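You operate a simulated robot arm through the tools that you are given. There is no shell and no other tool. Be economical: measure what you need, move in short steps, check, and stop when the job is done.

You run a simulated two-armed robot. Do the job below in one go: nothing can be reset, and whatever is moved stays where it is left.

## Task
Stack the oil filter element that says "75" from the top of the oil bench on top of the oil filter element labelled "92". Take the lid off the wax jar and lay it down on the top of the insert bench. Fetch the tall grey insert and set it on the top of the oil bench. Press the press save key two times. Put the yellow number stand marked "26" from the top of the insert bench on the top of the oil bench and the yellow number stand labelled "57" on the lower shelf of the oil bench. Take the tall green insert and leave it on top of the pump card. Put the foam block marked "62" from the top of the panel bench on the shelf under the panel bench and the foam block marked "65" on the lower shelf of the packing bench. Do these in any order. Set down upright: tall grey insert, yellow number stand, tall green insert.
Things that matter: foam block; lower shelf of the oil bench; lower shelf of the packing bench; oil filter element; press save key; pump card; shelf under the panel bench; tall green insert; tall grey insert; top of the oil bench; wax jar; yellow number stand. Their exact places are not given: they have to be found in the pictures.

Only the result counts: the job must be done as asked and must still hold three seconds after the hand-in. Knocking over, shifting, dropping, spilling or breaking anything else fails it. Lids that push on must go on centred and level and be pressed home; caps that screw on are set level and turned clockwise until they are tight.

## Robot
Two 6-joint arms with two-finger parallel grippers on one trunk, on a base that drives. Base frame: it is fixed to the floor where the robot stands at the start and does not move with it; the origin is under the middle of the robot, x ahead of it, y to its left, z up; the surface under the hand at the start is at about z = 0.85. Readings come in m, degrees, newtons and seconds.
The left shoulder is at the start at [0.08, 0.216, 1.571], the right one opposite. With the tool pointing down near the work surface each hand reaches from about 0.1 to 0.7 m from the robot's upright axis, wherever it stands, measured 20 degrees to its own side. Places, roughly: foam block [-8.25, 6.25, 0.75]; lower shelf of the oil bench [0.5, -0.2, 0.2]; lower shelf of the packing bench [-3.3, 5.7, 0.3]; oil filter element [0.5, 0, 1]; press save key [0.3, 2, 0.9]; pump card [0.5, 0, 0.75]; shelf under the panel bench [-9.3, 6.1, 0.2]; tall green insert (4x4x5 cm) [0.5, 2.4, 0.8]; tall grey insert (4x4x5 cm) [0.3, 1.9, 0.8]; top of the oil bench [0.5, -0.2, 0.8]; wax jar [0.5, 1.5, 0.75]; yellow number stand [0.5, 2.25, 0.75]. Payload 3.43 kg a hand.
The TCP of each hand is the grasp point between the finger pads, 0.03 m short of the fingertips. In the tool frame z runs along the fingers and y along their closing line. The gripper opens to 0.094 m. The fingers are 0.028 m wide and 0.01 m thick; the gripper's body (0.05 by 0.096 m) begins 0.055 m behind the TCP.
Orientation is that of the tool frame in the base frame, as a unit quaternion [x, y, z, w]. With the fingers straight down and closing along the base's y, the tool's x points along the base's -x, its y along +y and its z along -z.

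## Interface
- The arms move only by the tool play_rows. It takes "left_increments", "right_increments" or both (then of equal length, played together; a hand with none holds still); each is a list that holds one entry, the list of rows, each a list of 7 numbers: the shift along the tool's x, y, z in units of 30 mm (1.0 is 30 mm), then the turn, a rotation vector about the tool's x, y, z in units of 6 degrees (1.0 is 6 degrees), then the opening, from 0 (shut) to 1 (fully open). In form: [[[x, y, z, wx, wy, wz, fingers], ...]]. A call has 1 to 10 rows; each row shifts and turns the commanded pose from where the row before left it, along the tool's axes as they then stand. A call with a number of a shift or a turn outside -1 to 1 is refused whole. A row lasts 0.2 s, in which the tool goes at most 0.05 m and 8.6 degrees; a call with a longer step from one row to the next is refused whole, and so is a gripper value outside its range. Where a pose cannot be reached the arm comes as near as it can. A force on the tool above 40 N (or 10 N above the force at the start of the call, whichever is more), or a blocked arm, ends the call early, and 0.2 s more pass. Each finger travels about 0.072 m/s and halts on what it meets, pressing with about 44 N; the grip force reading is that of the motor and also rises with nothing between the fingers. The clock runs only during rows and for 0.2 s after the last one: add rows that do not move to give the fingers time. The reply holds the time, the measured pose of the TCP, the force on the tool along the base axes, the opening and the grip force, in the units named above and with some noise, with the torque about the TCP (base axes, N m) and any sound that the robot's microphone picked up.
- Cameras (640 x 400 px; columns grow to the right, rows downward): "scene" is now at [0.0835, -0.0255, 1.7083]; the picture's right is [-0.44, -0.90, 0.00], its down [-0.82, 0.40, -0.40] and it looks along [0.36, -0.17, -0.92] (base axes); focal length 263 px, centre (320, 200). "left" rides on the left gripper at [0.076, -0.014, -0.103] in its tool frame; the picture's right is [0.18, 0.98, 0.00], its down [-0.75, 0.14, -0.64] and it looks along [-0.63, 0.12, 0.77] (tool axes); focal length 243 px, centre (320, 200). "right" rides on the right gripper at [0.076, 0.014, -0.103] in its tool frame; the picture's right is [-0.18, 0.98, 0.00], its down [-0.75, -0.14, -0.64] and it looks along [-0.63, -0.12, 0.77] (tool axes); focal length 243 px, centre (320, 200).
- snapshot(camera): a new picture of that camera. No time passes.
- slide_trunk(by): slides the trunk up (or, below 0, down) by that many m; the arms and the scene camera ride with it, the base frame stays. It gives what a move gives, with no picture.
- drive_base(legs): drives the robot by 1 to 6 legs, each [ahead, left, turn to the left] in m, m and degrees, along the robot's own axes; the way and the turn of a leg run together, so that a leg with both is an arc; at most 1.5 m and 180 degrees a leg. The arms and the cameras ride along, it lands a little off, and it stops where it bumps. It gives what a move gives.
- aim_head(pan, tilt): turns the head with the scene camera to pan (to the left, within 86 degrees either way) and tilt (down, from -29 to 69), counted from straight ahead of the robot. It gives what a move gives.
- point_at(camera, pixels): for up to 12 pixels [column, row] of the newest picture of that camera ("zoom" is the newest enlarged one), the place [x, y, z] in the base frame of the surface seen there, good to about 0.002 m. No time passes.
- enlarge(camera, box): a new picture of the part [left, top, right, bottom] of that camera's present view, enlarged. No time passes.
- job_done(): hands the job in; it is judged then, once.

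Work in short steps. Measure before you move; look again where a grasp or a placing could have gone wrong, and mend it. You have 322 turns and 216 pictures in all, those below and enlarged ones among them. Open the grippers and draw the arms clear of the work before you hand the job in, unless the task says otherwise; then end with one line.

The tools are called by a JSON object that holds its "fn" and its "kwargs". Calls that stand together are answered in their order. play_rows: Moves the arms, as the interface text tells. Its arguments: {"type":"object","properties":{"left_increments":{"type":"array","items":{"type":"array","items":{"type":"array","items":{"type":"number"}}}},"right_increments":{"type":"array","items":{"type":"array","items":{"type":"array","items":{"type":"number"}}}}},"required":[]} The other tools are called the same way: slide_trunk (by) slides the trunk up or down; drive_base (legs) drives the base; aim_head (pan, tilt) turns the head that bears the scene camera; snapshot (camera) takes a picture; point_at (camera, pixels) gives the place of the surface under pixels of a picture; enlarge (camera, box) takes an enlarged picture of a part of a camera's view; job_done () hands the job in.

At the start:

```text
time: 0.0
left_eef_pos: [0.5301, 0.0394, 0.9998]
left_tool_rot: [0.001, 1.0, 0.0, 0.0]
left_force: [0.7, -0.1, 0.4]
left_torque: [0.01, 0.01, 0.02]
left_grip_width: 0.0939
left_grasp_force: 0.0
right_eef_pos: [0.3678, -0.2779, 1.001]
right_tool_rot: [0.0, 1.0, -0.002, 0.001]
right_force: [-0.4, -0.1, 0.5]
right_torque: [0.0, 0.0, 0.03]
right_grip_width: 0.0938
right_grasp_force: 0.1
trunk travel left (down, up): [-0.801, 0.039]
robot x, y, heading: [-0.0031, -0.0004, -0.1]
head pan, tilt: [-26.1, 66.7]
```

scene: 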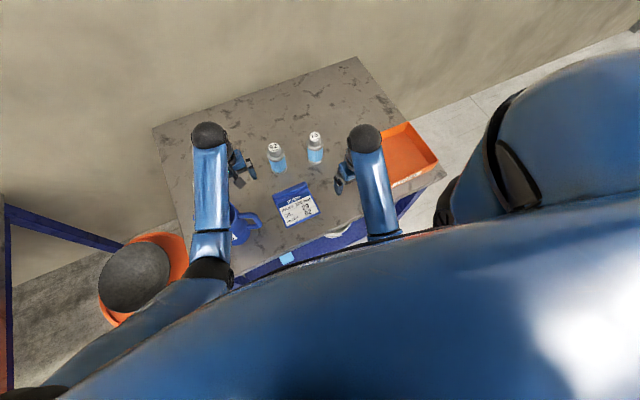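
right: 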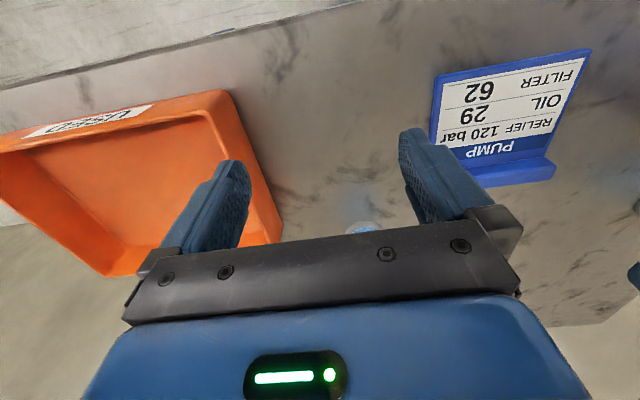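
left: 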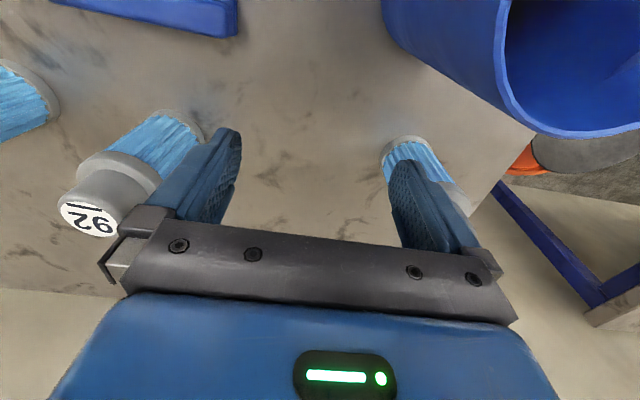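

The oil bench with several filter elements and the pump card is in front. I enlarge the scene view to read labels.

{"fn": "enlarge", "kwargs": {"camera": "scene", "box": [150, 50, 450, 270]}}

{"fn": "aim_head", "kwargs": {"pan": 0, "tilt": 50}}

{"fn": "snapshot", "kwargs": {"camera": "scene"}}

```text
1.82 times, centred on (300, 160) of scene
```

zoom: 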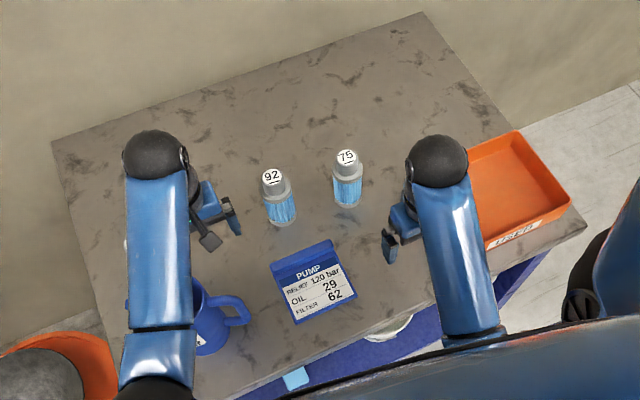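

```text
time: 0.9
left_eef_pos: [0.5297, 0.0404, 0.9997]
left_tool_rot: [0.0, 1.0, 0.0, 0.001]
left_force: [-0.2, -0.2, 0.2]
left_torque: [0.0, 0.0, 0.01]
left_grip_width: 0.094
left_grasp_force: 0.1
right_eef_pos: [0.3675, -0.2781, 0.9994]
right_tool_rot: [0.0, 1.0, -0.002, 0.001]
right_force: [-0.2, -0.9, -0.3]
right_torque: [0.02, -0.01, -0.01]
right_grip_width: 0.094
right_grasp_force: 0.1
trunk travel left (down, up): [-0.801, 0.039]
robot x, y, heading: [-0.0003, -0.0029, -0.2]
head pan, tilt: [0.0, 50.0]
```

```text
211 pictures are left
```

scene: 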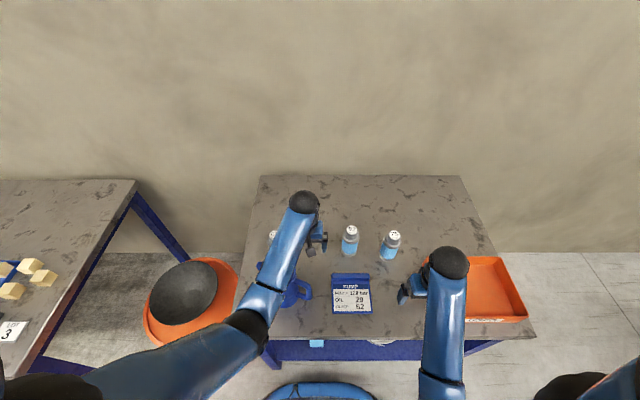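

Filters at (350,240) [92] and (390,243) [75]; a third is behind the left arm. I zoom and measure points.

{"fn": "enlarge", "kwargs": {"camera": "scene", "box": [240, 180, 440, 330]}}

{"fn": "point_at", "kwargs": {"camera": "scene", "pixels": [[351, 229], [393, 234], [389, 257], [348, 255], [352, 276], [352, 288], [354, 311], [270, 235], [485, 290], [262, 177], [458, 177], [535, 336]]}}

```text
2.67 times, centred on (340, 255) of scene
```

zoom: 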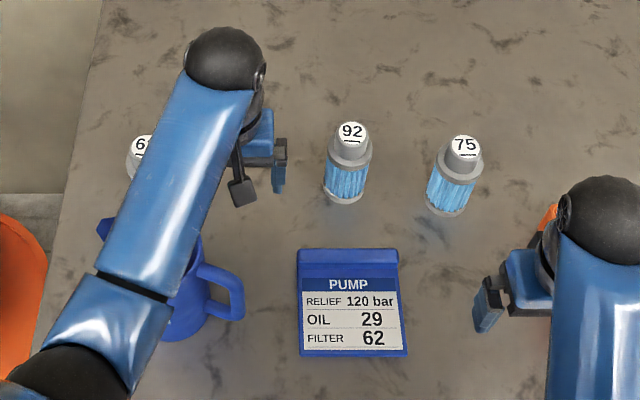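

```text
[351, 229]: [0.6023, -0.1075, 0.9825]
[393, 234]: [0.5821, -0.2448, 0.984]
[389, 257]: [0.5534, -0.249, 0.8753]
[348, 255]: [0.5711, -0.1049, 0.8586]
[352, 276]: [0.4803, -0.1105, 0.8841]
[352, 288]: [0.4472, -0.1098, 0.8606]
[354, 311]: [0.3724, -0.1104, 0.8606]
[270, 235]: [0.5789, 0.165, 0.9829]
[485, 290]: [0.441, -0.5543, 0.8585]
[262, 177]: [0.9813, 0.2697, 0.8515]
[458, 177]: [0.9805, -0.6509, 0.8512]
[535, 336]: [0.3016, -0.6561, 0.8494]
```

The 75's top is at about (0.582, -0.246, 0.984), the 92's at (0.602, -0.108, 0.983); card is flat at z 0.861. I bring the right hand above/behind 75 and the left hand up a little, then look.

{"fn": "play_rows", "kwargs": {"right_increments": [[[-0.5, 0.13, -0.4, 0, 0, 0, 1], [-0.9, 0.13, -0.4, 0, 0, 0, 1], [-0.9, 0.13, -0.4, 0, 0, 0, 1], [-0.9, 0.13, -0.4, 0, 0, 0, 1], [-0.9, 0.13, -0.4, 0, 0, 0, 1], [0, 0.13, -0.4, 0, 0, 0, 1], [0, 0.13, -0.4, 0, 0, 0, 1], [0, 0.13, 0, 0, 0, 0, 1]]], "left_increments": [[[0.5, 0.6, -0.5, 0, 0, 0, 1], [0.5, 0.6, -0.5, 0, 0, 0, 1], [0.5, 0.6, -0.5, 0, 0, 0, 1], [0.5, 0.6, -0.5, 0, 0, 0, 1], [0.5, 0.6, -0.5, 0, 0, 0, 1], [0, 0, 0, 0, 0, 0, 1], [0, 0, 0, 0, 0, 0, 1], [0, 0, 0, 0, 0, 0, 1]]]}}

{"fn": "snapshot", "kwargs": {"camera": "right"}}

{"fn": "snapshot", "kwargs": {"camera": "scene"}}

```text
time: 2.7
left_eef_pos: [0.4737, 0.1262, 1.0159]
left_tool_rot: [0.0, 1.0, -0.001, 0.0]
left_force: [0.9, 0.0, -0.2]
left_torque: [-0.01, -0.03, -0.02]
left_grip_width: 0.0942
left_grasp_force: 0.0
left hand out of reach, approached as far as the arm can: row 3, 4, 5
right_eef_pos: [0.4983, -0.2515, 1.0219]
right_tool_rot: [-0.001, 1.0, -0.002, 0.001]
right_force: [0.7, 0.1, -0.4]
right_torque: [0.03, 0.02, -0.01]
right_grip_width: 0.0939
right_grasp_force: 0.0
right hand out of reach, approached as far as the arm can: row 1, 2, 3, 4, 5, 6, 7
trunk travel left (down, up): [-0.801, 0.039]
robot x, y, heading: [-0.0032, -0.0012, -0.0]
head pan, tilt: [0.0, 50.0]
```

```text
209 pictures are left
```

right: 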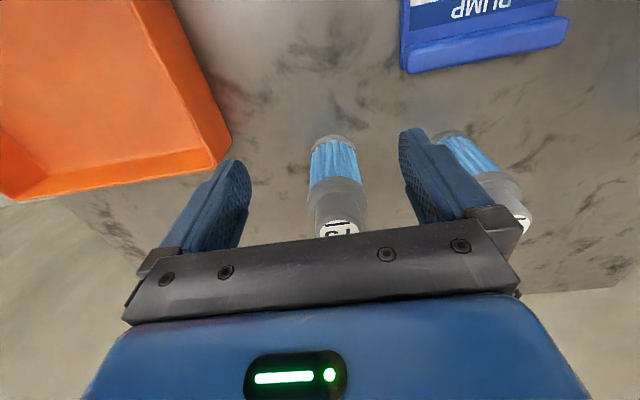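

```text
208 pictures are left
```

scene: 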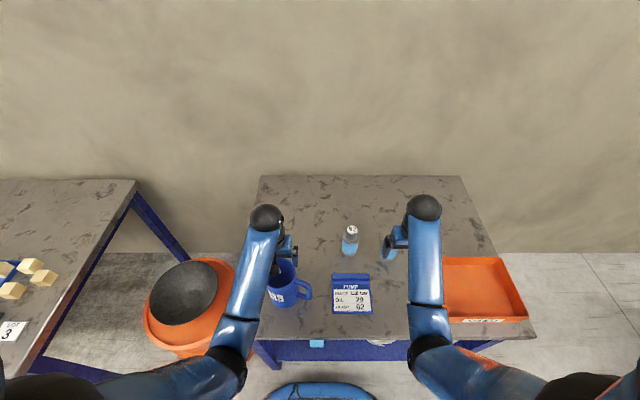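

Hands can't point straight down much above z≈1.02, so I raise the trunk and pitch the right hand 45° forward for more height.

{"fn": "slide_trunk", "kwargs": {"by": 0.038}}

{"fn": "play_rows", "kwargs": {"right_increments": [[[0.3, 0, 0, 0, -0.95, 0, 1], [0, 0, 0, 0, -0.95, 0, 1], [0, 0, 0, 0, -0.95, 0, 1], [0, 0, 0, 0, -0.95, 0, 1], [0, 0, 0, 0, -0.95, 0, 1], [0, 0, 0, 0, -0.95, 0, 1], [0, 0, 0, 0, -0.95, 0, 1], [0, 0, 0, 0, -0.85, 0, 1], [0, 0, 0, 0, 0, 0, 1]]]}}

{"fn": "snapshot", "kwargs": {"camera": "right"}}

```text
time: 3.5
left_eef_pos: [0.4728, 0.125, 1.0557]
left_tool_rot: [0.0, 1.0, 0.0, 0.001]
left_force: [-0.4, 1.3, 1.3]
left_torque: [-0.01, -0.01, 0.0]
left_grip_width: 0.0938
left_grasp_force: 0.1
right_eef_pos: [0.4981, -0.2509, 1.0593]
right_tool_rot: [-0.001, 1.0, -0.003, 0.001]
right_force: [0.5, 0.8, -0.3]
right_torque: [-0.03, 0.02, 0.01]
right_grip_width: 0.0941
right_grasp_force: 0.1
trunk travel left (down, up): [-0.839, 0.001]
robot x, y, heading: [-0.0008, 0.0005, -0.0]
head pan, tilt: [0.0, 50.0]
```

```text
time: 5.5
left_eef_pos: [0.4728, 0.1256, 1.0545]
left_tool_rot: [0.0, 1.0, 0.0, 0.002]
left_force: [0.0, -0.4, 1.0]
left_torque: [0.03, 0.02, -0.01]
left_grip_width: 0.0938
left_grasp_force: 0.0
right_eef_pos: [0.4894, -0.2509, 1.0585]
right_tool_rot: [-0.001, 0.923, -0.001, 0.385]
right_force: [-0.2, 0.0, 0.3]
right_torque: [0.01, 0.01, 0.0]
right_grip_width: 0.0938
right_grasp_force: 0.0
trunk travel left (down, up): [-0.839, 0.001]
robot x, y, heading: [-0.0006, -0.004, -0.1]
head pan, tilt: [0.0, 50.0]
```

```text
207 pictures are left
```

right: 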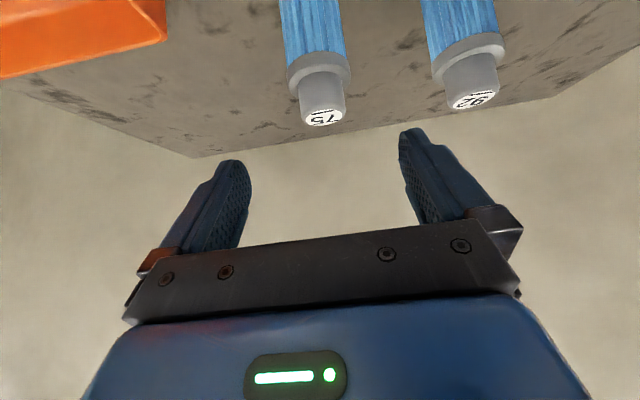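

Pitch is 45° and command follows the measured pose. I measure the filters' shape and test whether the hand can rise to z≈1.11.

{"fn": "point_at", "kwargs": {"camera": "right", "pixels": [[322, 118], [302, 105], [343, 105], [290, 75], [349, 75], [319, 65], [319, 90], [314, 20], [286, 20], [340, 20], [473, 98], [470, 50]]}}

{"fn": "play_rows", "kwargs": {"right_increments": [[[-0.5, 0, -0.5, 0, 0, 0, 1], [-0.5, 0, -0.5, 0, 0, 0, 1], [-0.5, 0, -0.5, 0, 0, 0, 1], [0, 0, 0, 0, 0, 0, 1]]]}}

```text
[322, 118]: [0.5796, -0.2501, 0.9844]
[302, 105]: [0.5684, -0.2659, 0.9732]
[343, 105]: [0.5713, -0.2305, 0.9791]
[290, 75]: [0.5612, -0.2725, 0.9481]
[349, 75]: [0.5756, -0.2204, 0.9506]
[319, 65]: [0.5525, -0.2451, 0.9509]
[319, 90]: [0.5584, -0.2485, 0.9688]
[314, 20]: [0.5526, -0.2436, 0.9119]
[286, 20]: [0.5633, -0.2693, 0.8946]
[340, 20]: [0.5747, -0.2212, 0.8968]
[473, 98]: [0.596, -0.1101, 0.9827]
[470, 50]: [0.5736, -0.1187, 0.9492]
```

```text
time: 6.5
left_eef_pos: [0.4729, 0.126, 1.053]
left_tool_rot: [0.0, 1.0, 0.0, 0.002]
left_force: [0.7, -0.2, 0.3]
left_torque: [0.02, 0.0, 0.0]
left_grip_width: 0.0941
left_grasp_force: 0.1
right_eef_pos: [0.4887, -0.2515, 1.123]
right_tool_rot: [-0.001, 0.923, -0.001, 0.384]
right_force: [-0.9, -0.3, 0.1]
right_torque: [-0.01, 0.0, -0.01]
right_grip_width: 0.0943
right_grasp_force: 0.0
trunk travel left (down, up): [-0.839, 0.001]
robot x, y, heading: [-0.0004, 0.0016, 0.1]
head pan, tilt: [0.0, 50.0]
```

Height is fine when pitched. 75's axis is at about (0.579, -0.246); I pitch to 60° and lower to a pre-grasp in front of it, then check.

{"fn": "play_rows", "kwargs": {"right_increments": [[[0, 0.18, 0, 0, -0.85, 0, 1], [0, 0, 0, 0, -0.85, 0, 1], [0, 0, 0, 0, -0.8, 0, 1], [0.866, 0, 0.5, 0, 0, 0, 1], [0.866, 0, 0.5, 0, 0, 0, 1], [0.866, 0, 0.5, 0, 0, 0, 1], [0.866, 0, 0.5, 0, 0, 0, 1], [0.866, 0, 0.5, 0, 0, 0, 1], [0.866, 0, 0.5, 0, 0, 0, 1], [0, 0, 0, 0, 0, 0, 1]]]}}

{"fn": "snapshot", "kwargs": {"camera": "right"}}

{"fn": "snapshot", "kwargs": {"camera": "scene"}}

```text
time: 8.7
left_eef_pos: [0.4723, 0.1254, 1.054]
left_tool_rot: [0.0, 1.0, 0.0, 0.002]
left_force: [-0.1, -0.2, -1.4]
left_torque: [0.02, 0.01, 0.01]
left_grip_width: 0.0941
left_grasp_force: 0.1
right_eef_pos: [0.4887, -0.2453, 0.9412]
right_tool_rot: [-0.001, 0.865, -0.001, 0.501]
right_force: [-0.5, -1.1, -0.5]
right_torque: [0.01, 0.02, 0.02]
right_grip_width: 0.094
right_grasp_force: 0.1
trunk travel left (down, up): [-0.839, 0.001]
robot x, y, heading: [-0.0058, -0.0003, 0.0]
head pan, tilt: [0.0, 50.0]
```

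```text
206 pictures are left
```

right: 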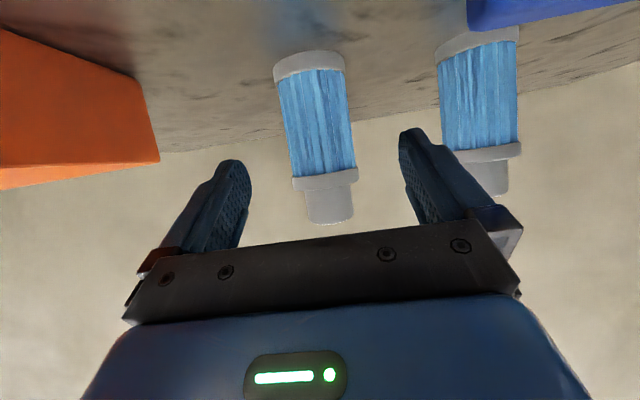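

```text
205 pictures are left
```

scene: 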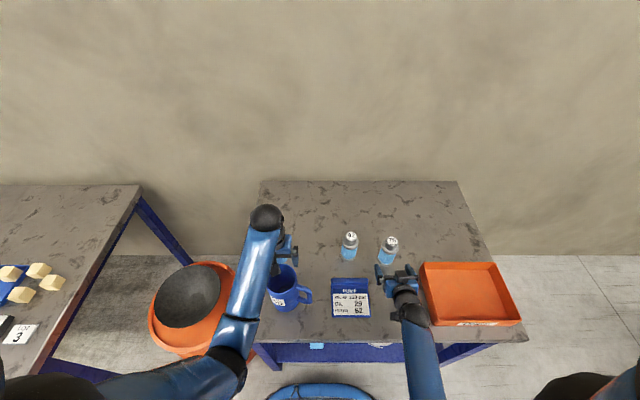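

I measure the body's outline of 75 and 92 in this view.

{"fn": "point_at", "kwargs": {"camera": "right", "pixels": [[318, 130], [289, 130], [348, 130], [308, 62], [325, 182], [294, 184], [356, 176], [330, 200], [480, 100], [442, 100], [514, 100], [475, 155]]}}

```text
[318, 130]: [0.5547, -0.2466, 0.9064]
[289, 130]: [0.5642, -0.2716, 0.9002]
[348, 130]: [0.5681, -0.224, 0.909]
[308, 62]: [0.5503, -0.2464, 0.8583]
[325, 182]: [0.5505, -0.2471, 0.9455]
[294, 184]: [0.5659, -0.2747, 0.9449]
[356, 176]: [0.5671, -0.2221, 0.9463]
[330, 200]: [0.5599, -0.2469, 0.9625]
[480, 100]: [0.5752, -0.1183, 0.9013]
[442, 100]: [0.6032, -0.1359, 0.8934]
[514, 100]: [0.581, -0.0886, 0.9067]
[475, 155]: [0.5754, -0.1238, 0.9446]
```

75 centre ≈ (0.579, -0.2475), 92 centre ≈ (0.600, -0.109). I advance along the fingers and close on 75's body.

{"fn": "play_rows", "kwargs": {"right_increments": [[[-0.065, -0.02, 0.66, 0, 0, 0, 1], [-0.065, -0.02, 0.66, 0, 0, 0, 1], [-0.065, -0.02, 0.66, 0, 0, 0, 1], [-0.065, -0.01, 0.66, 0, 0, 0, 1], [-0.065, 0, 0.65, 0, 0, 0, 1], [0, 0, 0, 0, 0, 0, 1], [0, 0, 0, 0, 0, 0, 0.4], [0, 0, 0, 0, 0, 0, 0.4], [0, 0, 0, 0, 0, 0, 0.4], [0, 0, 0, 0, 0, 0, 0.4]]]}}

{"fn": "snapshot", "kwargs": {"camera": "right"}}

```text
time: 10.9
left_eef_pos: [0.4711, 0.1259, 1.0545]
left_tool_rot: [0.0, 1.0, 0.001, 0.002]
left_force: [0.6, -0.1, -0.4]
left_torque: [0.01, -0.01, 0.0]
left_grip_width: 0.094
left_grasp_force: 0.0
right_eef_pos: [0.5804, -0.2482, 0.9013]
right_tool_rot: [-0.001, 0.866, -0.002, 0.501]
right_force: [-0.3, -0.1, -0.1]
right_torque: [0.09, 0.02, -0.01]
right_grip_width: 0.0635
right_grasp_force: 43.7
trunk travel left (down, up): [-0.839, 0.001]
robot x, y, heading: [0.0007, 0.0035, 0.3]
head pan, tilt: [0.0, 50.0]
```

```text
204 pictures are left
```

right: 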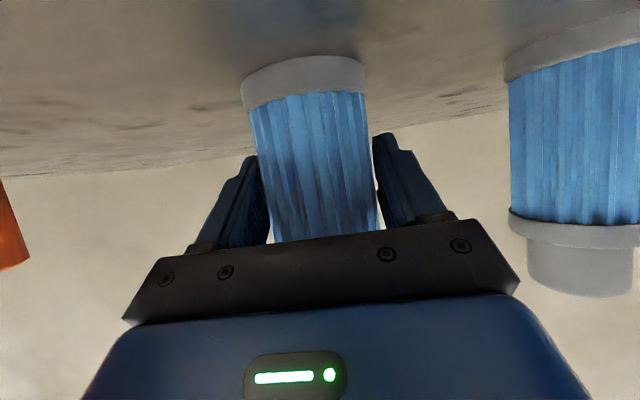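

Gripped (0.0635 wide, so the body is bigger than I thought). I zoom the scene on both tops to get an exact offset.

{"fn": "enlarge", "kwargs": {"camera": "scene", "box": [330, 222, 410, 272]}}

```text
8.00 times, centred on (370, 247) of scene
```

zoom: 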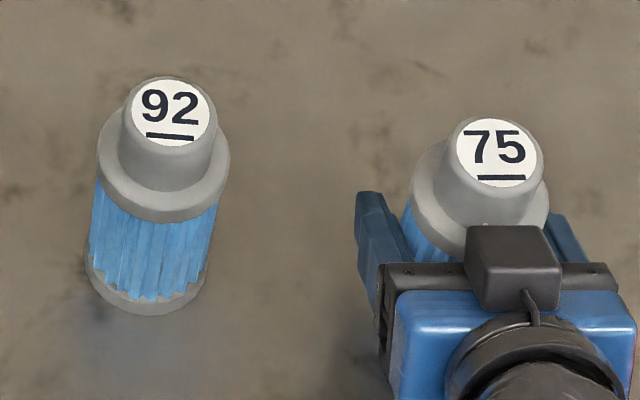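

{"fn": "point_at", "kwargs": {"camera": "zoom", "pixels": [[170, 112], [130, 112], [210, 112], [170, 80], [170, 143], [499, 153], [457, 153], [541, 153], [499, 120], [499, 185]]}}

```text
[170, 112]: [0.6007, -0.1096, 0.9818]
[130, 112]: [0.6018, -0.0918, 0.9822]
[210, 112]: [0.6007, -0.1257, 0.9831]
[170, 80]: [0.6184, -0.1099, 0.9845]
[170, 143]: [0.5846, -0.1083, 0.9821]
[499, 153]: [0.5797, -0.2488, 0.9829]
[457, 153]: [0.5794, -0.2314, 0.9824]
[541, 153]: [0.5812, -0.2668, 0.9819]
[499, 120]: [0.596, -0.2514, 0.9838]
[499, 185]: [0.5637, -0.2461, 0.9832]
```

Offset from 75 to 92 is (+0.021, +0.140). I lift 0.16 first, holding.

{"fn": "play_rows", "kwargs": {"right_increments": [[[-0.2, 0, -0.115, 0, 0, 0, 0.4], [-0.6, 0, -0.346, 0, 0, 0, 0.4], [-0.77, 0, -0.445, 0, 0, 0, 0.4], [-0.77, 0, -0.445, 0, 0, 0, 0.4], [-0.77, 0, -0.445, 0, 0, 0, 0.4], [-0.77, 0, -0.445, 0, 0, 0, 0.4], [-0.74, 0, -0.427, 0, 0, 0, 0.4], [0, 0, 0, 0, 0, 0, 0.4]]]}}

{"fn": "play_rows", "kwargs": {"right_increments": [[[-0.058, 0.778, 0.101, 0, 0, 0, 0.4], [-0.058, 0.778, 0.101, 0, 0, 0, 0.4], [-0.058, 0.778, 0.101, 0, 0, 0, 0.4], [-0.058, 0.778, 0.101, 0, 0, 0, 0.4], [-0.058, 0.778, 0.101, 0, 0, 0, 0.4], [-0.058, 0.778, 0.101, 0, 0, 0, 0.4], [0, 0, 0, 0, 0, 0, 0.4]]]}}

{"fn": "enlarge", "kwargs": {"camera": "scene", "box": [310, 202, 410, 272]}}

{"fn": "snapshot", "kwargs": {"camera": "right"}}

```text
time: 12.7
left_eef_pos: [0.4734, 0.1251, 1.0533]
left_tool_rot: [0.0, 1.0, 0.0, 0.001]
left_force: [0.4, -0.3, 0.4]
left_torque: [-0.01, 0.0, 0.0]
left_grip_width: 0.0939
left_grasp_force: 0.0
right_eef_pos: [0.5811, -0.2463, 1.0632]
right_tool_rot: [-0.001, 0.866, -0.001, 0.501]
right_force: [0.5, -0.7, -1.5]
right_torque: [-0.01, 0.02, 0.03]
right_grip_width: 0.0634
right_grasp_force: 43.9
trunk travel left (down, up): [-0.839, 0.001]
robot x, y, heading: [0.0005, -0.0013, -0.0]
head pan, tilt: [0.0, 50.0]
```

```text
time: 14.3
left_eef_pos: [0.4732, 0.1257, 1.0546]
left_tool_rot: [0.0, 1.0, 0.0, 0.001]
left_force: [-0.3, 0.1, 0.3]
left_torque: [-0.01, 0.03, -0.01]
left_grip_width: 0.0939
left_grasp_force: 0.1
right_eef_pos: [0.5996, -0.1087, 1.0631]
right_tool_rot: [-0.001, 0.866, -0.001, 0.501]
right_force: [0.3, -0.5, -3.1]
right_torque: [0.01, 0.0, 0.02]
right_grip_width: 0.0631
right_grasp_force: 44.3
trunk travel left (down, up): [-0.839, 0.001]
robot x, y, heading: [-0.0008, -0.0013, 0.1]
head pan, tilt: [0.0, 50.0]
```

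```text
5.71 times, centred on (360, 237) of scene
```

zoom: 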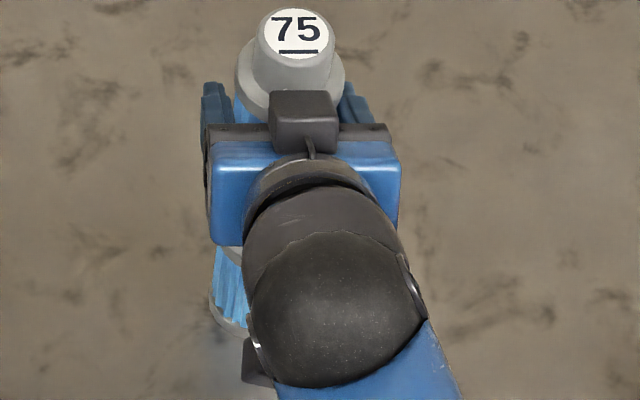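

```text
201 pictures are left
```

right: 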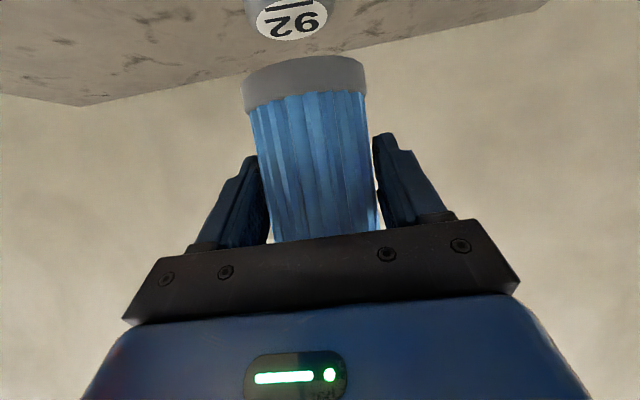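

I measure 75's top centre and bottom edge in the new pose.

{"fn": "point_at", "kwargs": {"camera": "zoom", "pixels": [[296, 34], [267, 34], [327, 34]]}}

{"fn": "point_at", "kwargs": {"camera": "right", "pixels": [[305, 80], [290, 20], [250, 82], [362, 82]]}}

```text
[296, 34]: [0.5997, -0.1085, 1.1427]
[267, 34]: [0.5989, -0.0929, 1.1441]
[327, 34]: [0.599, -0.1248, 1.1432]
```

```text
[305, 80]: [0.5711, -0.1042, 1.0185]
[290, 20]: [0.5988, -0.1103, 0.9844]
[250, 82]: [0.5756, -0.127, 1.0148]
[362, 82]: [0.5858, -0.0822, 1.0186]
```

Aligned within ~1 mm. I lower 24 mm, then creep down.

{"fn": "play_rows", "kwargs": {"right_increments": [[[0.33, 0, 0.24, 0, 0, 0, 0.4], [0.33, 0, 0.23, 0, 0, 0, 0.4], [0, 0, 0, 0, 0, 0, 0.4], [0, 0, 0, 0, 0, 0, 0.4]]]}}

{"fn": "play_rows", "kwargs": {"right_increments": [[[0.043, 0, 0.025, 0, 0, 0, 0.4], [0.043, 0, 0.025, 0, 0, 0, 0.4], [0.043, 0, 0.025, 0, 0, 0, 0.4], [0, 0, 0, 0, 0, 0, 0.4]]]}}

```text
time: 15.3
left_eef_pos: [0.4728, 0.1243, 1.0537]
left_tool_rot: [0.0, 1.0, 0.001, 0.002]
left_force: [0.0, 0.4, -0.5]
left_torque: [-0.01, 0.01, 0.02]
left_grip_width: 0.0943
left_grasp_force: 0.0
right_eef_pos: [0.6014, -0.1086, 1.0363]
right_tool_rot: [0.0, 0.866, -0.001, 0.501]
right_force: [0.6, -0.2, -1.6]
right_torque: [-0.02, 0.01, -0.03]
right_grip_width: 0.0633
right_grasp_force: 43.4
trunk travel left (down, up): [-0.839, 0.001]
robot x, y, heading: [-0.0003, -0.0014, -0.0]
head pan, tilt: [0.0, 50.0]
```

```text
time: 16.3
left_eef_pos: [0.4719, 0.1252, 1.0551]
left_tool_rot: [-0.001, 1.0, 0.0, 0.002]
left_force: [-0.6, 0.5, -0.7]
left_torque: [-0.01, 0.03, 0.03]
left_grip_width: 0.094
left_grasp_force: 0.1
right_eef_pos: [0.6019, -0.108, 1.0344]
right_tool_rot: [-0.001, 0.865, -0.001, 0.503]
right_force: [1.2, -1.7, 8.4]
right_torque: [-0.04, 0.14, -0.01]
right_grip_width: 0.0633
right_grasp_force: 43.6
trunk travel left (down, up): [-0.839, 0.001]
robot x, y, heading: [0.0027, 0.0028, 0.1]
head pan, tilt: [0.0, 50.0]
```

Contact felt (8 N up at z 1.034). I ease 1 mm up, open slowly and check.

{"fn": "play_rows", "kwargs": {"right_increments": [[[-0.03, 0, -0.018, 0, 0, 0, 0.4], [0, 0, 0, 0, 0, 0, 0.6], [0, 0, 0, 0, 0, 0, 0.7], [0, 0, 0, 0, 0, 0, 0.8], [0, 0, 0, 0, 0, 0, 0.9], [0, 0, 0, 0, 0, 0, 1], [0, 0, 0, 0, 0, 0, 1]]]}}

{"fn": "snapshot", "kwargs": {"camera": "right"}}

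```text
time: 17.9
left_eef_pos: [0.4734, 0.1248, 1.0549]
left_tool_rot: [0.0, 1.0, 0.0, 0.002]
left_force: [-0.2, 0.9, 0.9]
left_torque: [0.01, -0.02, 0.0]
left_grip_width: 0.094
left_grasp_force: 0.1
right_eef_pos: [0.6028, -0.109, 1.0336]
right_tool_rot: [-0.001, 0.866, -0.001, 0.501]
right_force: [-0.2, 1.0, 0.7]
right_torque: [0.0, -0.01, 0.01]
right_grip_width: 0.0943
right_grasp_force: 0.1
trunk travel left (down, up): [-0.839, 0.001]
robot x, y, heading: [-0.0022, -0.0011, -0.2]
head pan, tilt: [0.0, 50.0]
```

```text
200 pictures are left
```

right: 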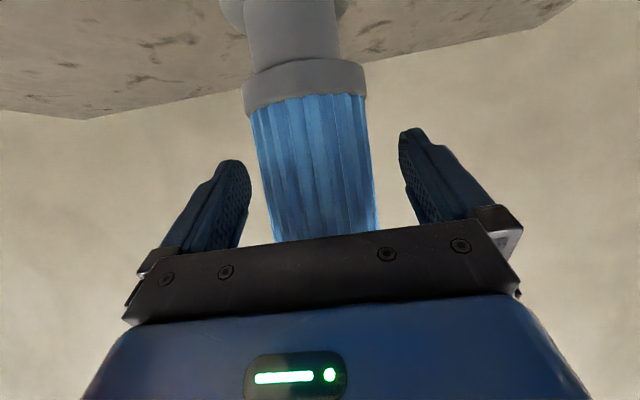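

The 75 rests centred on the 92's neck. I back out along the finger axis.

{"fn": "play_rows", "kwargs": {"right_increments": [[[0, 0, -0.5, 0, 0, 0, 1], [0, 0, -0.8, 0, 0, 0, 1], [0, 0, -0.8, 0, 0, 0, 1], [0, 0, -0.8, 0, 0, 0, 1], [0, 0, -0.8, 0, 0, 0, 1], [0, 0, -0.8, 0, 0, 0, 1], [0, 0, 0, 0, 0, 0, 1]]]}}

{"fn": "aim_head", "kwargs": {"pan": 30, "tilt": 40}}

{"fn": "snapshot", "kwargs": {"camera": "scene"}}

{"fn": "snapshot", "kwargs": {"camera": "right"}}

```text
time: 19.5
left_eef_pos: [0.4723, 0.1264, 1.0551]
left_tool_rot: [0.0, 1.0, 0.001, 0.001]
left_force: [-0.2, -0.5, -0.2]
left_torque: [0.01, -0.02, 0.04]
left_grip_width: 0.0939
left_grasp_force: 0.1
right_eef_pos: [0.4873, -0.1087, 1.1005]
right_tool_rot: [0.0, 0.866, -0.002, 0.501]
right_force: [-0.1, -0.4, 0.3]
right_torque: [-0.04, 0.0, -0.01]
right_grip_width: 0.0939
right_grasp_force: 0.2
trunk travel left (down, up): [-0.839, 0.001]
robot x, y, heading: [-0.0006, 0.0003, 0.1]
head pan, tilt: [0.0, 50.0]
```

```text
time: 20.5
left_eef_pos: [0.4726, 0.1248, 1.0537]
left_tool_rot: [0.0, 1.0, 0.0, 0.002]
left_force: [-0.3, 0.3, 0.5]
left_torque: [-0.01, 0.01, -0.03]
left_grip_width: 0.0939
left_grasp_force: 0.1
right_eef_pos: [0.4877, -0.1089, 1.1008]
right_tool_rot: [-0.001, 0.866, -0.001, 0.5]
right_force: [-0.2, 0.6, -0.4]
right_torque: [-0.04, 0.02, 0.03]
right_grip_width: 0.0939
right_grasp_force: 0.0
trunk travel left (down, up): [-0.839, 0.001]
robot x, y, heading: [-0.0019, 0.0052, -0.1]
head pan, tilt: [30.0, 40.0]
```

```text
199 pictures are left
```

scene: 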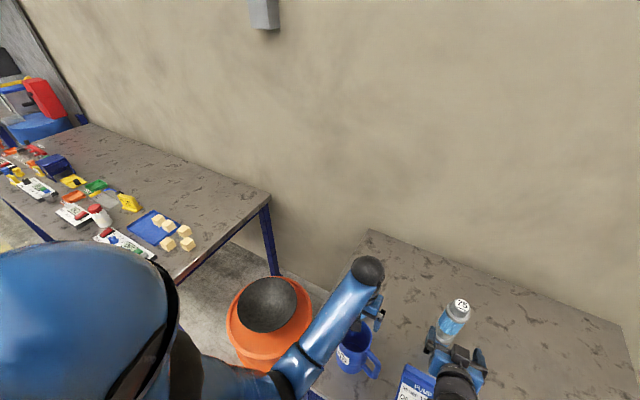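

```text
198 pictures are left
```

right: 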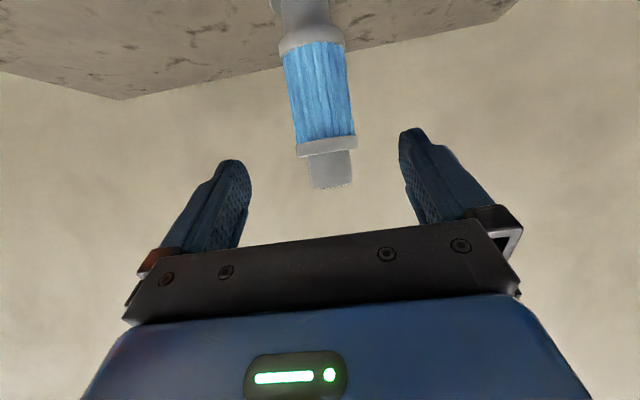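

Stack is standing. I look left along the path to the insert bench before driving.

{"fn": "aim_head", "kwargs": {"pan": 75, "tilt": 30}}

{"fn": "snapshot", "kwargs": {"camera": "scene"}}

```text
time: 21.6
left_eef_pos: [0.4724, 0.1262, 1.0549]
left_tool_rot: [0.0, 1.0, 0.0, 0.002]
left_force: [-0.8, -0.2, 0.2]
left_torque: [0.0, -0.01, 0.02]
left_grip_width: 0.094
left_grasp_force: 0.1
right_eef_pos: [0.4883, -0.1099, 1.1015]
right_tool_rot: [-0.001, 0.866, -0.001, 0.501]
right_force: [0.4, -0.2, 0.0]
right_torque: [0.01, 0.0, 0.01]
right_grip_width: 0.094
right_grasp_force: 0.0
trunk travel left (down, up): [-0.839, 0.001]
robot x, y, heading: [-0.0002, 0.0037, 0.0]
head pan, tilt: [75.0, 30.0]
```

```text
197 pictures are left
```

scene: 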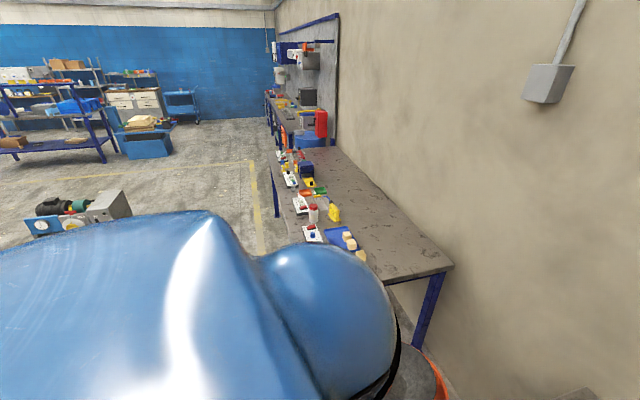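

I measure obstacles: the grey thing at (110,210) and the bench front edge.

{"fn": "point_at", "kwargs": {"camera": "scene", "pixels": [[112, 215], [42, 225], [70, 200], [275, 210], [330, 240], [313, 215], [273, 150], [255, 200], [450, 268], [260, 300]]}}

```text
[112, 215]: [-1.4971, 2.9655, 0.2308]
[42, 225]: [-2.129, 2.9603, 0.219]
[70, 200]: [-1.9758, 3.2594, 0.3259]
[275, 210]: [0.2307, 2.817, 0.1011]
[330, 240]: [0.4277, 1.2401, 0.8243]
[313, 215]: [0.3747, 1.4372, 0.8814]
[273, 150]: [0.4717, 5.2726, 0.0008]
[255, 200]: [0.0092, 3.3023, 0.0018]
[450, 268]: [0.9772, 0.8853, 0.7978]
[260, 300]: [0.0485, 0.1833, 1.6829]
```

Path is clear. Drive back 0.3, left 1.8 m, then look at the insert bench.

{"fn": "drive_base", "kwargs": {"legs": [[-0.3, 0, 0], [0, 0.9, 0], [0, 0.9, 0]]}}

{"fn": "aim_head", "kwargs": {"pan": 0, "tilt": 45}}

{"fn": "snapshot", "kwargs": {"camera": "scene"}}

```text
time: 32.4
left_eef_pos: [0.1524, 1.9428, 1.0548]
left_tool_rot: [-0.006, 1.0, 0.0, 0.002]
left_force: [0.7, 0.2, -0.4]
left_torque: [0.0, 0.0, 0.0]
left_grip_width: 0.0937
left_grasp_force: 0.0
right_eef_pos: [0.1691, 1.7085, 1.1011]
right_tool_rot: [-0.006, 0.866, 0.003, 0.501]
right_force: [0.1, 0.0, 0.0]
right_torque: [0.01, 0.01, 0.01]
right_grip_width: 0.0939
right_grasp_force: 0.0
trunk travel left (down, up): [-0.839, 0.001]
robot x, y, heading: [-0.3201, 1.8105, 0.6]
head pan, tilt: [75.0, 30.0]
```

```text
time: 33.9
left_eef_pos: [0.153, 1.9438, 1.0538]
left_tool_rot: [-0.006, 1.0, 0.0, 0.001]
left_force: [-0.3, -0.3, 0.8]
left_torque: [0.05, -0.01, -0.04]
left_grip_width: 0.094
left_grasp_force: 0.1
right_eef_pos: [0.1711, 1.7087, 1.1014]
right_tool_rot: [-0.006, 0.865, 0.002, 0.502]
right_force: [-0.7, -0.4, 0.5]
right_torque: [0.0, 0.04, -0.03]
right_grip_width: 0.0941
right_grasp_force: 0.1
trunk travel left (down, up): [-0.839, 0.001]
robot x, y, heading: [-0.3182, 1.8101, 0.7]
head pan, tilt: [0.0, 45.0]
```

```text
196 pictures are left
```

scene: 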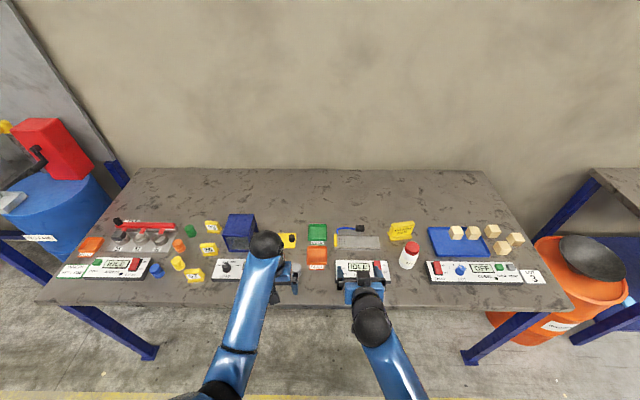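

Many things here; zoom into left, middle and right parts.

{"fn": "enlarge", "kwargs": {"camera": "scene", "box": [50, 200, 250, 300]}}

{"fn": "enlarge", "kwargs": {"camera": "scene", "box": [200, 200, 400, 300]}}

{"fn": "enlarge", "kwargs": {"camera": "scene", "box": [370, 200, 570, 300]}}

```text
3.20 times, centred on (150, 250) of scene
```

zoom: 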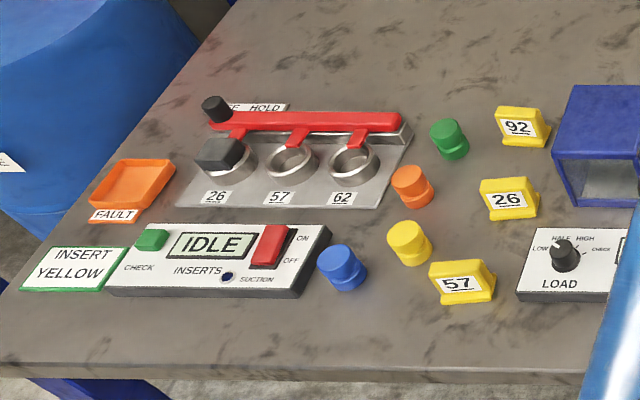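

```text
3.20 times, centred on (300, 250) of scene
```

zoom: 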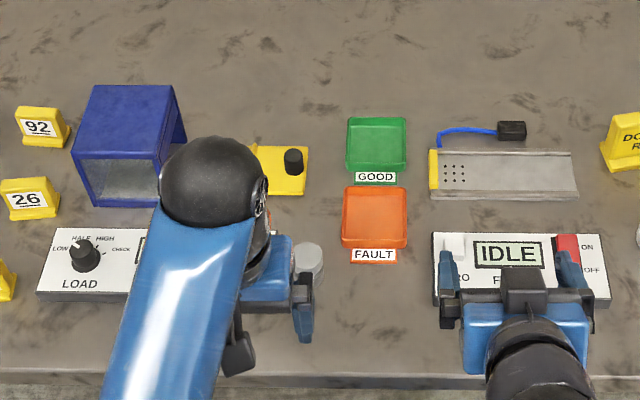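

```text
3.20 times, centred on (470, 250) of scene
```

zoom: 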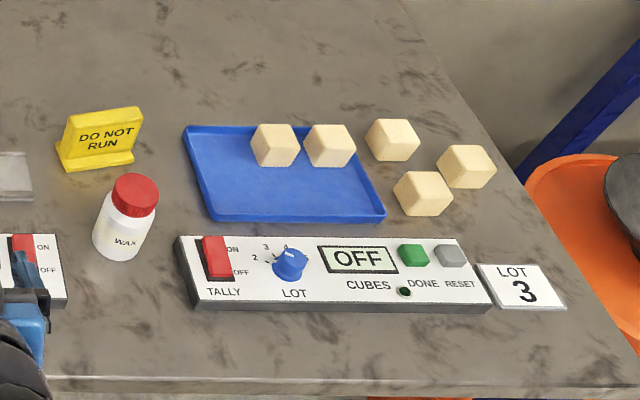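

The left arm hides the press panel; I shift both hands aside to see it.

{"fn": "play_rows", "kwargs": {"left_increments": [[[0.5, 0.9, 0, 0, 0, 0, 1], [0.5, 0.9, 0, 0, 0, 0, 1], [0.5, 0.9, 0, 0, 0, 0, 1], [0.5, 0.9, 0, 0, 0, 0, 1], [0.5, 0.9, 0, 0, 0, 0, 1], [0.5, 0.9, 0, 0, 0, 0, 1], [0, 0.9, 0, 0, 0, 0, 1], [0, 0.9, 0, 0, 0, 0, 1]]], "right_increments": [[[0, -0.8, -0.8, 0, 0, 0, 1], [0, -0.8, -0.8, 0, 0, 0, 1], [0, -0.8, -0.8, 0, 0, 0, 1], [0, -0.8, -0.8, 0, 0, 0, 1], [0, -0.8, -0.8, 0, 0, 0, 1], [0, -0.8, 0, 0, 0, 0, 1], [0, 0, 0, 0, 0, 0, 1], [0, 0, 0, 0, 0, 0, 1]]]}}

{"fn": "enlarge", "kwargs": {"camera": "scene", "box": [180, 190, 420, 310]}}

```text
time: 35.6
left_eef_pos: [0.0634, 2.1591, 1.0422]
left_tool_rot: [-0.007, 1.0, 0.0, 0.002]
left_force: [0.5, 0.2, 0.0]
left_torque: [-0.03, -0.03, 0.02]
left_grip_width: 0.0938
left_grasp_force: 0.0
left hand out of reach, approached as far as the arm can: row 1, 2, 4
right_eef_pos: [0.0667, 1.5672, 1.1608]
right_tool_rot: [-0.007, 0.866, 0.002, 0.5]
right_force: [0.9, 0.4, -0.1]
right_torque: [0.0, 0.01, -0.02]
right_grip_width: 0.094
right_grasp_force: 0.0
trunk travel left (down, up): [-0.839, 0.001]
robot x, y, heading: [-0.3183, 1.8144, 0.8]
head pan, tilt: [0.0, 45.0]
```

```text
2.67 times, centred on (300, 250) of scene
```

zoom: 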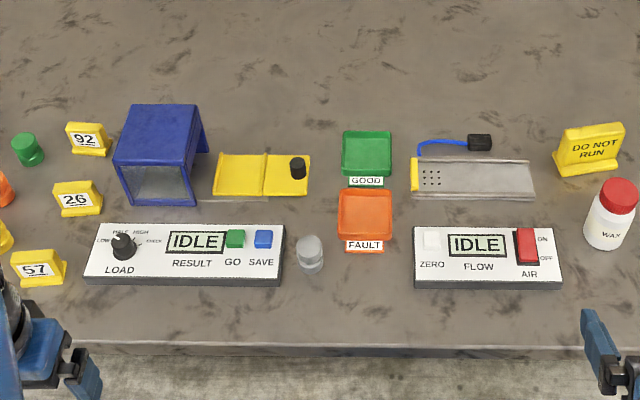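

Now I see the blue SAVE key at (263,238), grey insert (310,253), stands 26 (77,198) and 57 (38,267), green insert (28,150), wax jar (612,212). Measuring.

{"fn": "point_at", "kwargs": {"camera": "zoom", "pixels": [[263, 238], [310, 243], [310, 268], [78, 198], [78, 186], [38, 268], [38, 254], [28, 142], [28, 160], [618, 190], [608, 225], [606, 245]]}}

{"fn": "point_at", "kwargs": {"camera": "scene", "pixels": [[340, 306], [340, 285], [207, 249], [190, 272], [190, 231], [375, 263]]}}

```text
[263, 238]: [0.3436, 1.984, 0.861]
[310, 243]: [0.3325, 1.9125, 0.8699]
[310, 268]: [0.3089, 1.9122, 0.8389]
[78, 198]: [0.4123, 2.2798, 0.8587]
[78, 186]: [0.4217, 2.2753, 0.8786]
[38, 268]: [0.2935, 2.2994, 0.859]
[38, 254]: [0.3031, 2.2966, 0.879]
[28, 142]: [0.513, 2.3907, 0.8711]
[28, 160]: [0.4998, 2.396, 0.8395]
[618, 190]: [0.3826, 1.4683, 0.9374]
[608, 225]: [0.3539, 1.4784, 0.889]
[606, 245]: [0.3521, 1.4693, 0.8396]
```

```text
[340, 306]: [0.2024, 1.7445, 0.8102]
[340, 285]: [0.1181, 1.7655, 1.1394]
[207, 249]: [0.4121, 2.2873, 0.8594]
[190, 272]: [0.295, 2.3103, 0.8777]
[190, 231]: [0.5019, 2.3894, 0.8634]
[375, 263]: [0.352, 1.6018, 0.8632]
```

Bench top here is about z 0.82. Drive forward 0.22 m toward the bench.

{"fn": "drive_base", "kwargs": {"legs": [[0.22, 0, -0.7]]}}

{"fn": "snapshot", "kwargs": {"camera": "scene"}}

```text
time: 37.3
left_eef_pos: [0.2828, 2.156, 1.0447]
left_tool_rot: [0.001, 1.0, 0.0, 0.005]
left_force: [0.2, -0.2, 0.0]
left_torque: [0.0, -0.03, -0.03]
left_grip_width: 0.0941
left_grasp_force: 0.1
right_eef_pos: [0.2798, 1.5622, 1.1629]
right_tool_rot: [-0.001, 0.865, -0.001, 0.503]
right_force: [0.7, 0.5, 0.1]
right_torque: [0.0, 0.01, -0.01]
right_grip_width: 0.0942
right_grasp_force: 0.0
trunk travel left (down, up): [-0.839, 0.001]
robot x, y, heading: [-0.0972, 1.8131, 0.0]
head pan, tilt: [0.0, 45.0]
```

```text
191 pictures are left
```

scene: 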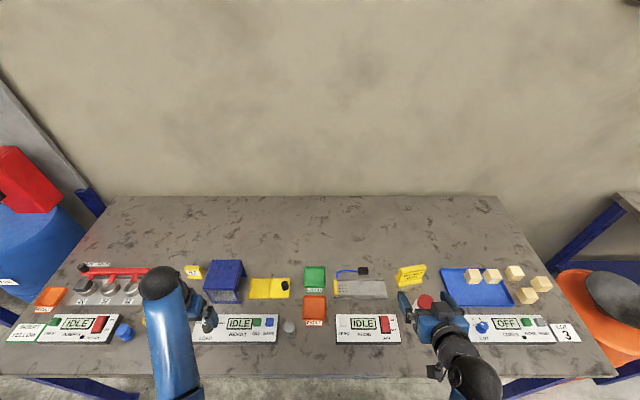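

Left hand moves over the SAVE key with fingers shut, at height.

{"fn": "play_rows", "kwargs": {"left_increments": [[[-0.29, -0.82, 0, 0, 0, 0, 0.5], [-0.29, -0.82, 0, 0, 0, 0, 0], [-0.29, -0.82, 0, 0, 0, 0, 0], [-0.29, -0.82, 0, 0, 0, 0, 0], [-0.29, -0.82, 0, 0, 0, 0, 0], [-0.29, -0.82, 0, 0, 0, 0, 0], [-0.29, -0.82, 0, 0, 0, 0, 0], [0, 0, 1, 0, 0, 0, 0], [0, 0, 1, 0, 0, 0, 0], [0, 0, 1, 0, 0, 0, 0]]]}}

{"fn": "snapshot", "kwargs": {"camera": "left"}}

{"fn": "enlarge", "kwargs": {"camera": "scene", "box": [190, 280, 330, 360]}}

```text
time: 39.5
left_eef_pos: [0.3491, 1.9819, 0.9507]
left_tool_rot: [0.001, 1.0, 0.001, 0.002]
left_force: [0.5, -0.7, -0.6]
left_torque: [-0.02, 0.03, 0.01]
left_grip_width: 0.0
left_grasp_force: 33.7
right_eef_pos: [0.2855, 1.5608, 1.1611]
right_tool_rot: [-0.001, 0.866, -0.001, 0.501]
right_force: [0.8, -0.3, -0.8]
right_torque: [-0.01, -0.02, -0.01]
right_grip_width: 0.0937
right_grasp_force: 0.1
trunk travel left (down, up): [-0.839, 0.001]
robot x, y, heading: [-0.0967, 1.8135, -0.3]
head pan, tilt: [0.0, 45.0]
```

```text
190 pictures are left
```

left: 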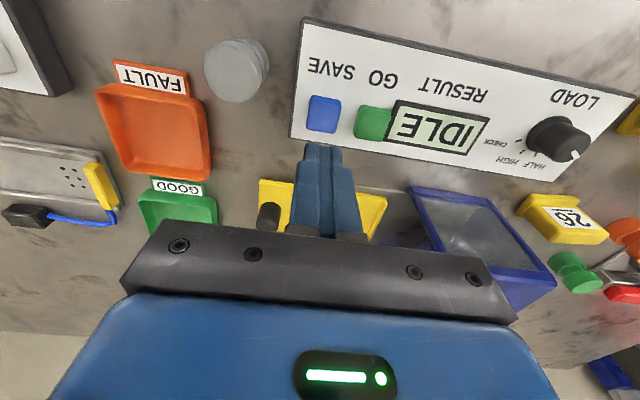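

```text
4.57 times, centred on (260, 320) of scene
```

zoom: 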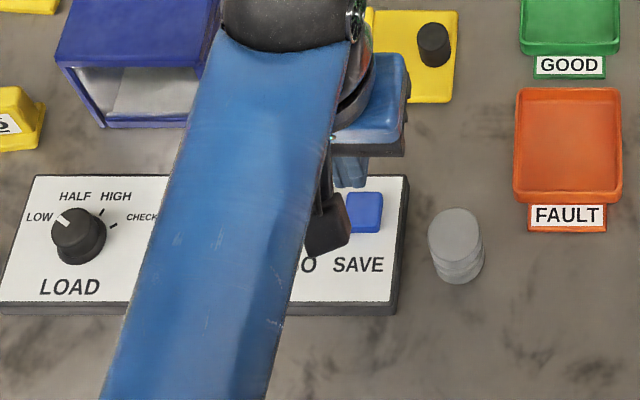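

{"fn": "point_at", "kwargs": {"camera": "left", "pixels": [[323, 113], [311, 113], [336, 115], [323, 98], [323, 128], [372, 122], [300, 60], [237, 55], [236, 85]]}}

```text
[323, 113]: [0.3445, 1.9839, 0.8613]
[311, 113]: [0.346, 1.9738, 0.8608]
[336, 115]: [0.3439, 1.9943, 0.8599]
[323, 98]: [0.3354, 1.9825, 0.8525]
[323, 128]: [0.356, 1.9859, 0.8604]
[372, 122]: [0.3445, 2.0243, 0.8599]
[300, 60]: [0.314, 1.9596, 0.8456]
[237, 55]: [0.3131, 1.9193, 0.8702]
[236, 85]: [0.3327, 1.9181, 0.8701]
```

SAVE key centre (0.345, 1.984), top 0.861. Lower to just above it.

{"fn": "play_rows", "kwargs": {"left_increments": [[[0.13, 0.07, 0.6, 0, 0, 0, 0], [0, 0, 0.6, 0, 0, 0, 0], [0, 0, 0.6, 0, 0, 0, 0], [0, 0, 0, 0, 0, 0, 0]]]}}

{"fn": "play_rows", "kwargs": {"left_increments": [[[0, 0, 0.1, 0, 0, 0, 0], [0, 0, 0.1, 0, 0, 0, 0], [0, 0, 0.06, 0, 0, 0, 0], [0, 0, 0.06, 0, 0, 0, 0]]]}}

```text
time: 40.5
left_eef_pos: [0.345, 1.9837, 0.8981]
left_tool_rot: [0.0, 1.0, 0.0, 0.002]
left_force: [0.1, 0.0, -0.2]
left_torque: [-0.03, 0.0, 0.02]
left_grip_width: 0.0
left_grasp_force: 33.2
right_eef_pos: [0.2847, 1.562, 1.1605]
right_tool_rot: [0.0, 0.866, -0.002, 0.501]
right_force: [0.8, -0.4, -0.3]
right_torque: [0.01, 0.04, 0.0]
right_grip_width: 0.0939
right_grasp_force: 0.0
trunk travel left (down, up): [-0.839, 0.001]
robot x, y, heading: [-0.0985, 1.8137, -0.0]
head pan, tilt: [0.0, 45.0]
```

```text
time: 41.5
left_eef_pos: [0.3445, 1.9845, 0.8892]
left_tool_rot: [0.0, 1.0, 0.0, 0.002]
left_force: [-0.1, 0.3, 0.9]
left_torque: [0.03, 0.03, 0.02]
left_grip_width: 0.0
left_grasp_force: 32.9
right_eef_pos: [0.2843, 1.563, 1.1604]
right_tool_rot: [-0.001, 0.866, -0.001, 0.501]
right_force: [0.2, 1.0, 0.8]
right_torque: [0.01, -0.02, -0.02]
right_grip_width: 0.0943
right_grasp_force: 0.0
trunk travel left (down, up): [-0.839, 0.001]
robot x, y, heading: [-0.0978, 1.815, -0.1]
head pan, tilt: [0.0, 45.0]
```

Just touching (0.9 N). I press a few millimetres in small steps, listening for a click.

{"fn": "play_rows", "kwargs": {"left_increments": [[[0, 0, 0.05, 0, 0, 0, 0], [0, 0, 0.05, 0, 0, 0, 0], [0, 0, 0, 0, 0, 0, 0]]]}}

```text
time: 42.3
left_eef_pos: [0.3442, 1.9845, 0.8855]
left_tool_rot: [0.0, 1.0, 0.0, 0.002]
left_force: [-0.3, 0.8, 2.1]
left_torque: [-0.01, 0.0, 0.0]
left_grip_width: 0.0001
left_grasp_force: 32.8
right_eef_pos: [0.2851, 1.5632, 1.161]
right_tool_rot: [-0.001, 0.865, -0.001, 0.501]
right_force: [-0.7, 0.2, -0.4]
right_torque: [0.03, 0.02, 0.03]
right_grip_width: 0.0942
right_grasp_force: 0.0
trunk travel left (down, up): [-0.839, 0.001]
robot x, y, heading: [-0.0972, 1.8136, 0.1]
head pan, tilt: [0.0, 45.0]
heard: click
```

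Click heard: one press. I release well above the key and look at the display.

{"fn": "play_rows", "kwargs": {"left_increments": [[[0, 0, -0.3, 0, 0, 0, 0], [0, 0, -0.3, 0, 0, 0, 0], [0, 0, 0, 0, 0, 0, 0]]]}}

{"fn": "snapshot", "kwargs": {"camera": "left"}}

```text
time: 43.1
left_eef_pos: [0.3442, 1.9844, 0.9031]
left_tool_rot: [0.0, 1.0, 0.0, 0.003]
left_force: [-0.8, -0.7, -0.8]
left_torque: [0.02, -0.02, -0.01]
left_grip_width: 0.0002
left_grasp_force: 32.9
right_eef_pos: [0.2843, 1.5628, 1.1606]
right_tool_rot: [-0.001, 0.866, -0.001, 0.5]
right_force: [-0.8, -0.4, -0.1]
right_torque: [0.03, -0.04, 0.0]
right_grip_width: 0.0942
right_grasp_force: 0.0
trunk travel left (down, up): [-0.839, 0.001]
robot x, y, heading: [-0.0997, 1.8146, 0.0]
head pan, tilt: [0.0, 45.0]
```

```text
188 pictures are left
```

left: 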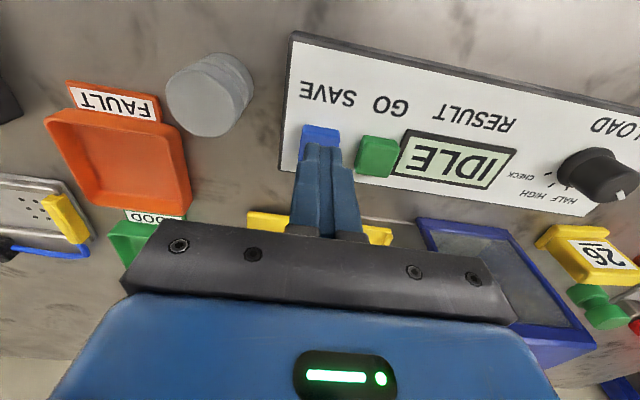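

Second press with the same depth.

{"fn": "play_rows", "kwargs": {"left_increments": [[[0, 0, 0.3, 0, 0, 0, 0], [0, 0, 0.15, 0, 0, 0, 0], [0, 0, 0.06, 0, 0, 0, 0], [0, 0, 0.05, 0, 0, 0, 0], [0, 0, 0.04, 0, 0, 0, 0], [0, 0, 0, 0, 0, 0, 0]]]}}

```text
time: 44.5
left_eef_pos: [0.3441, 1.9848, 0.8854]
left_tool_rot: [0.0, 1.0, 0.001, 0.003]
left_force: [-0.9, 2.0, 2.1]
left_torque: [0.02, 0.03, 0.0]
left_grip_width: 0.0
left_grasp_force: 33.0
right_eef_pos: [0.2833, 1.5636, 1.1611]
right_tool_rot: [-0.001, 0.865, -0.001, 0.501]
right_force: [-0.5, -0.9, 0.6]
right_torque: [-0.01, 0.04, 0.01]
right_grip_width: 0.0941
right_grasp_force: 0.1
trunk travel left (down, up): [-0.839, 0.001]
robot x, y, heading: [-0.0978, 1.8143, -0.1]
head pan, tilt: [0.0, 45.0]
heard: click
```

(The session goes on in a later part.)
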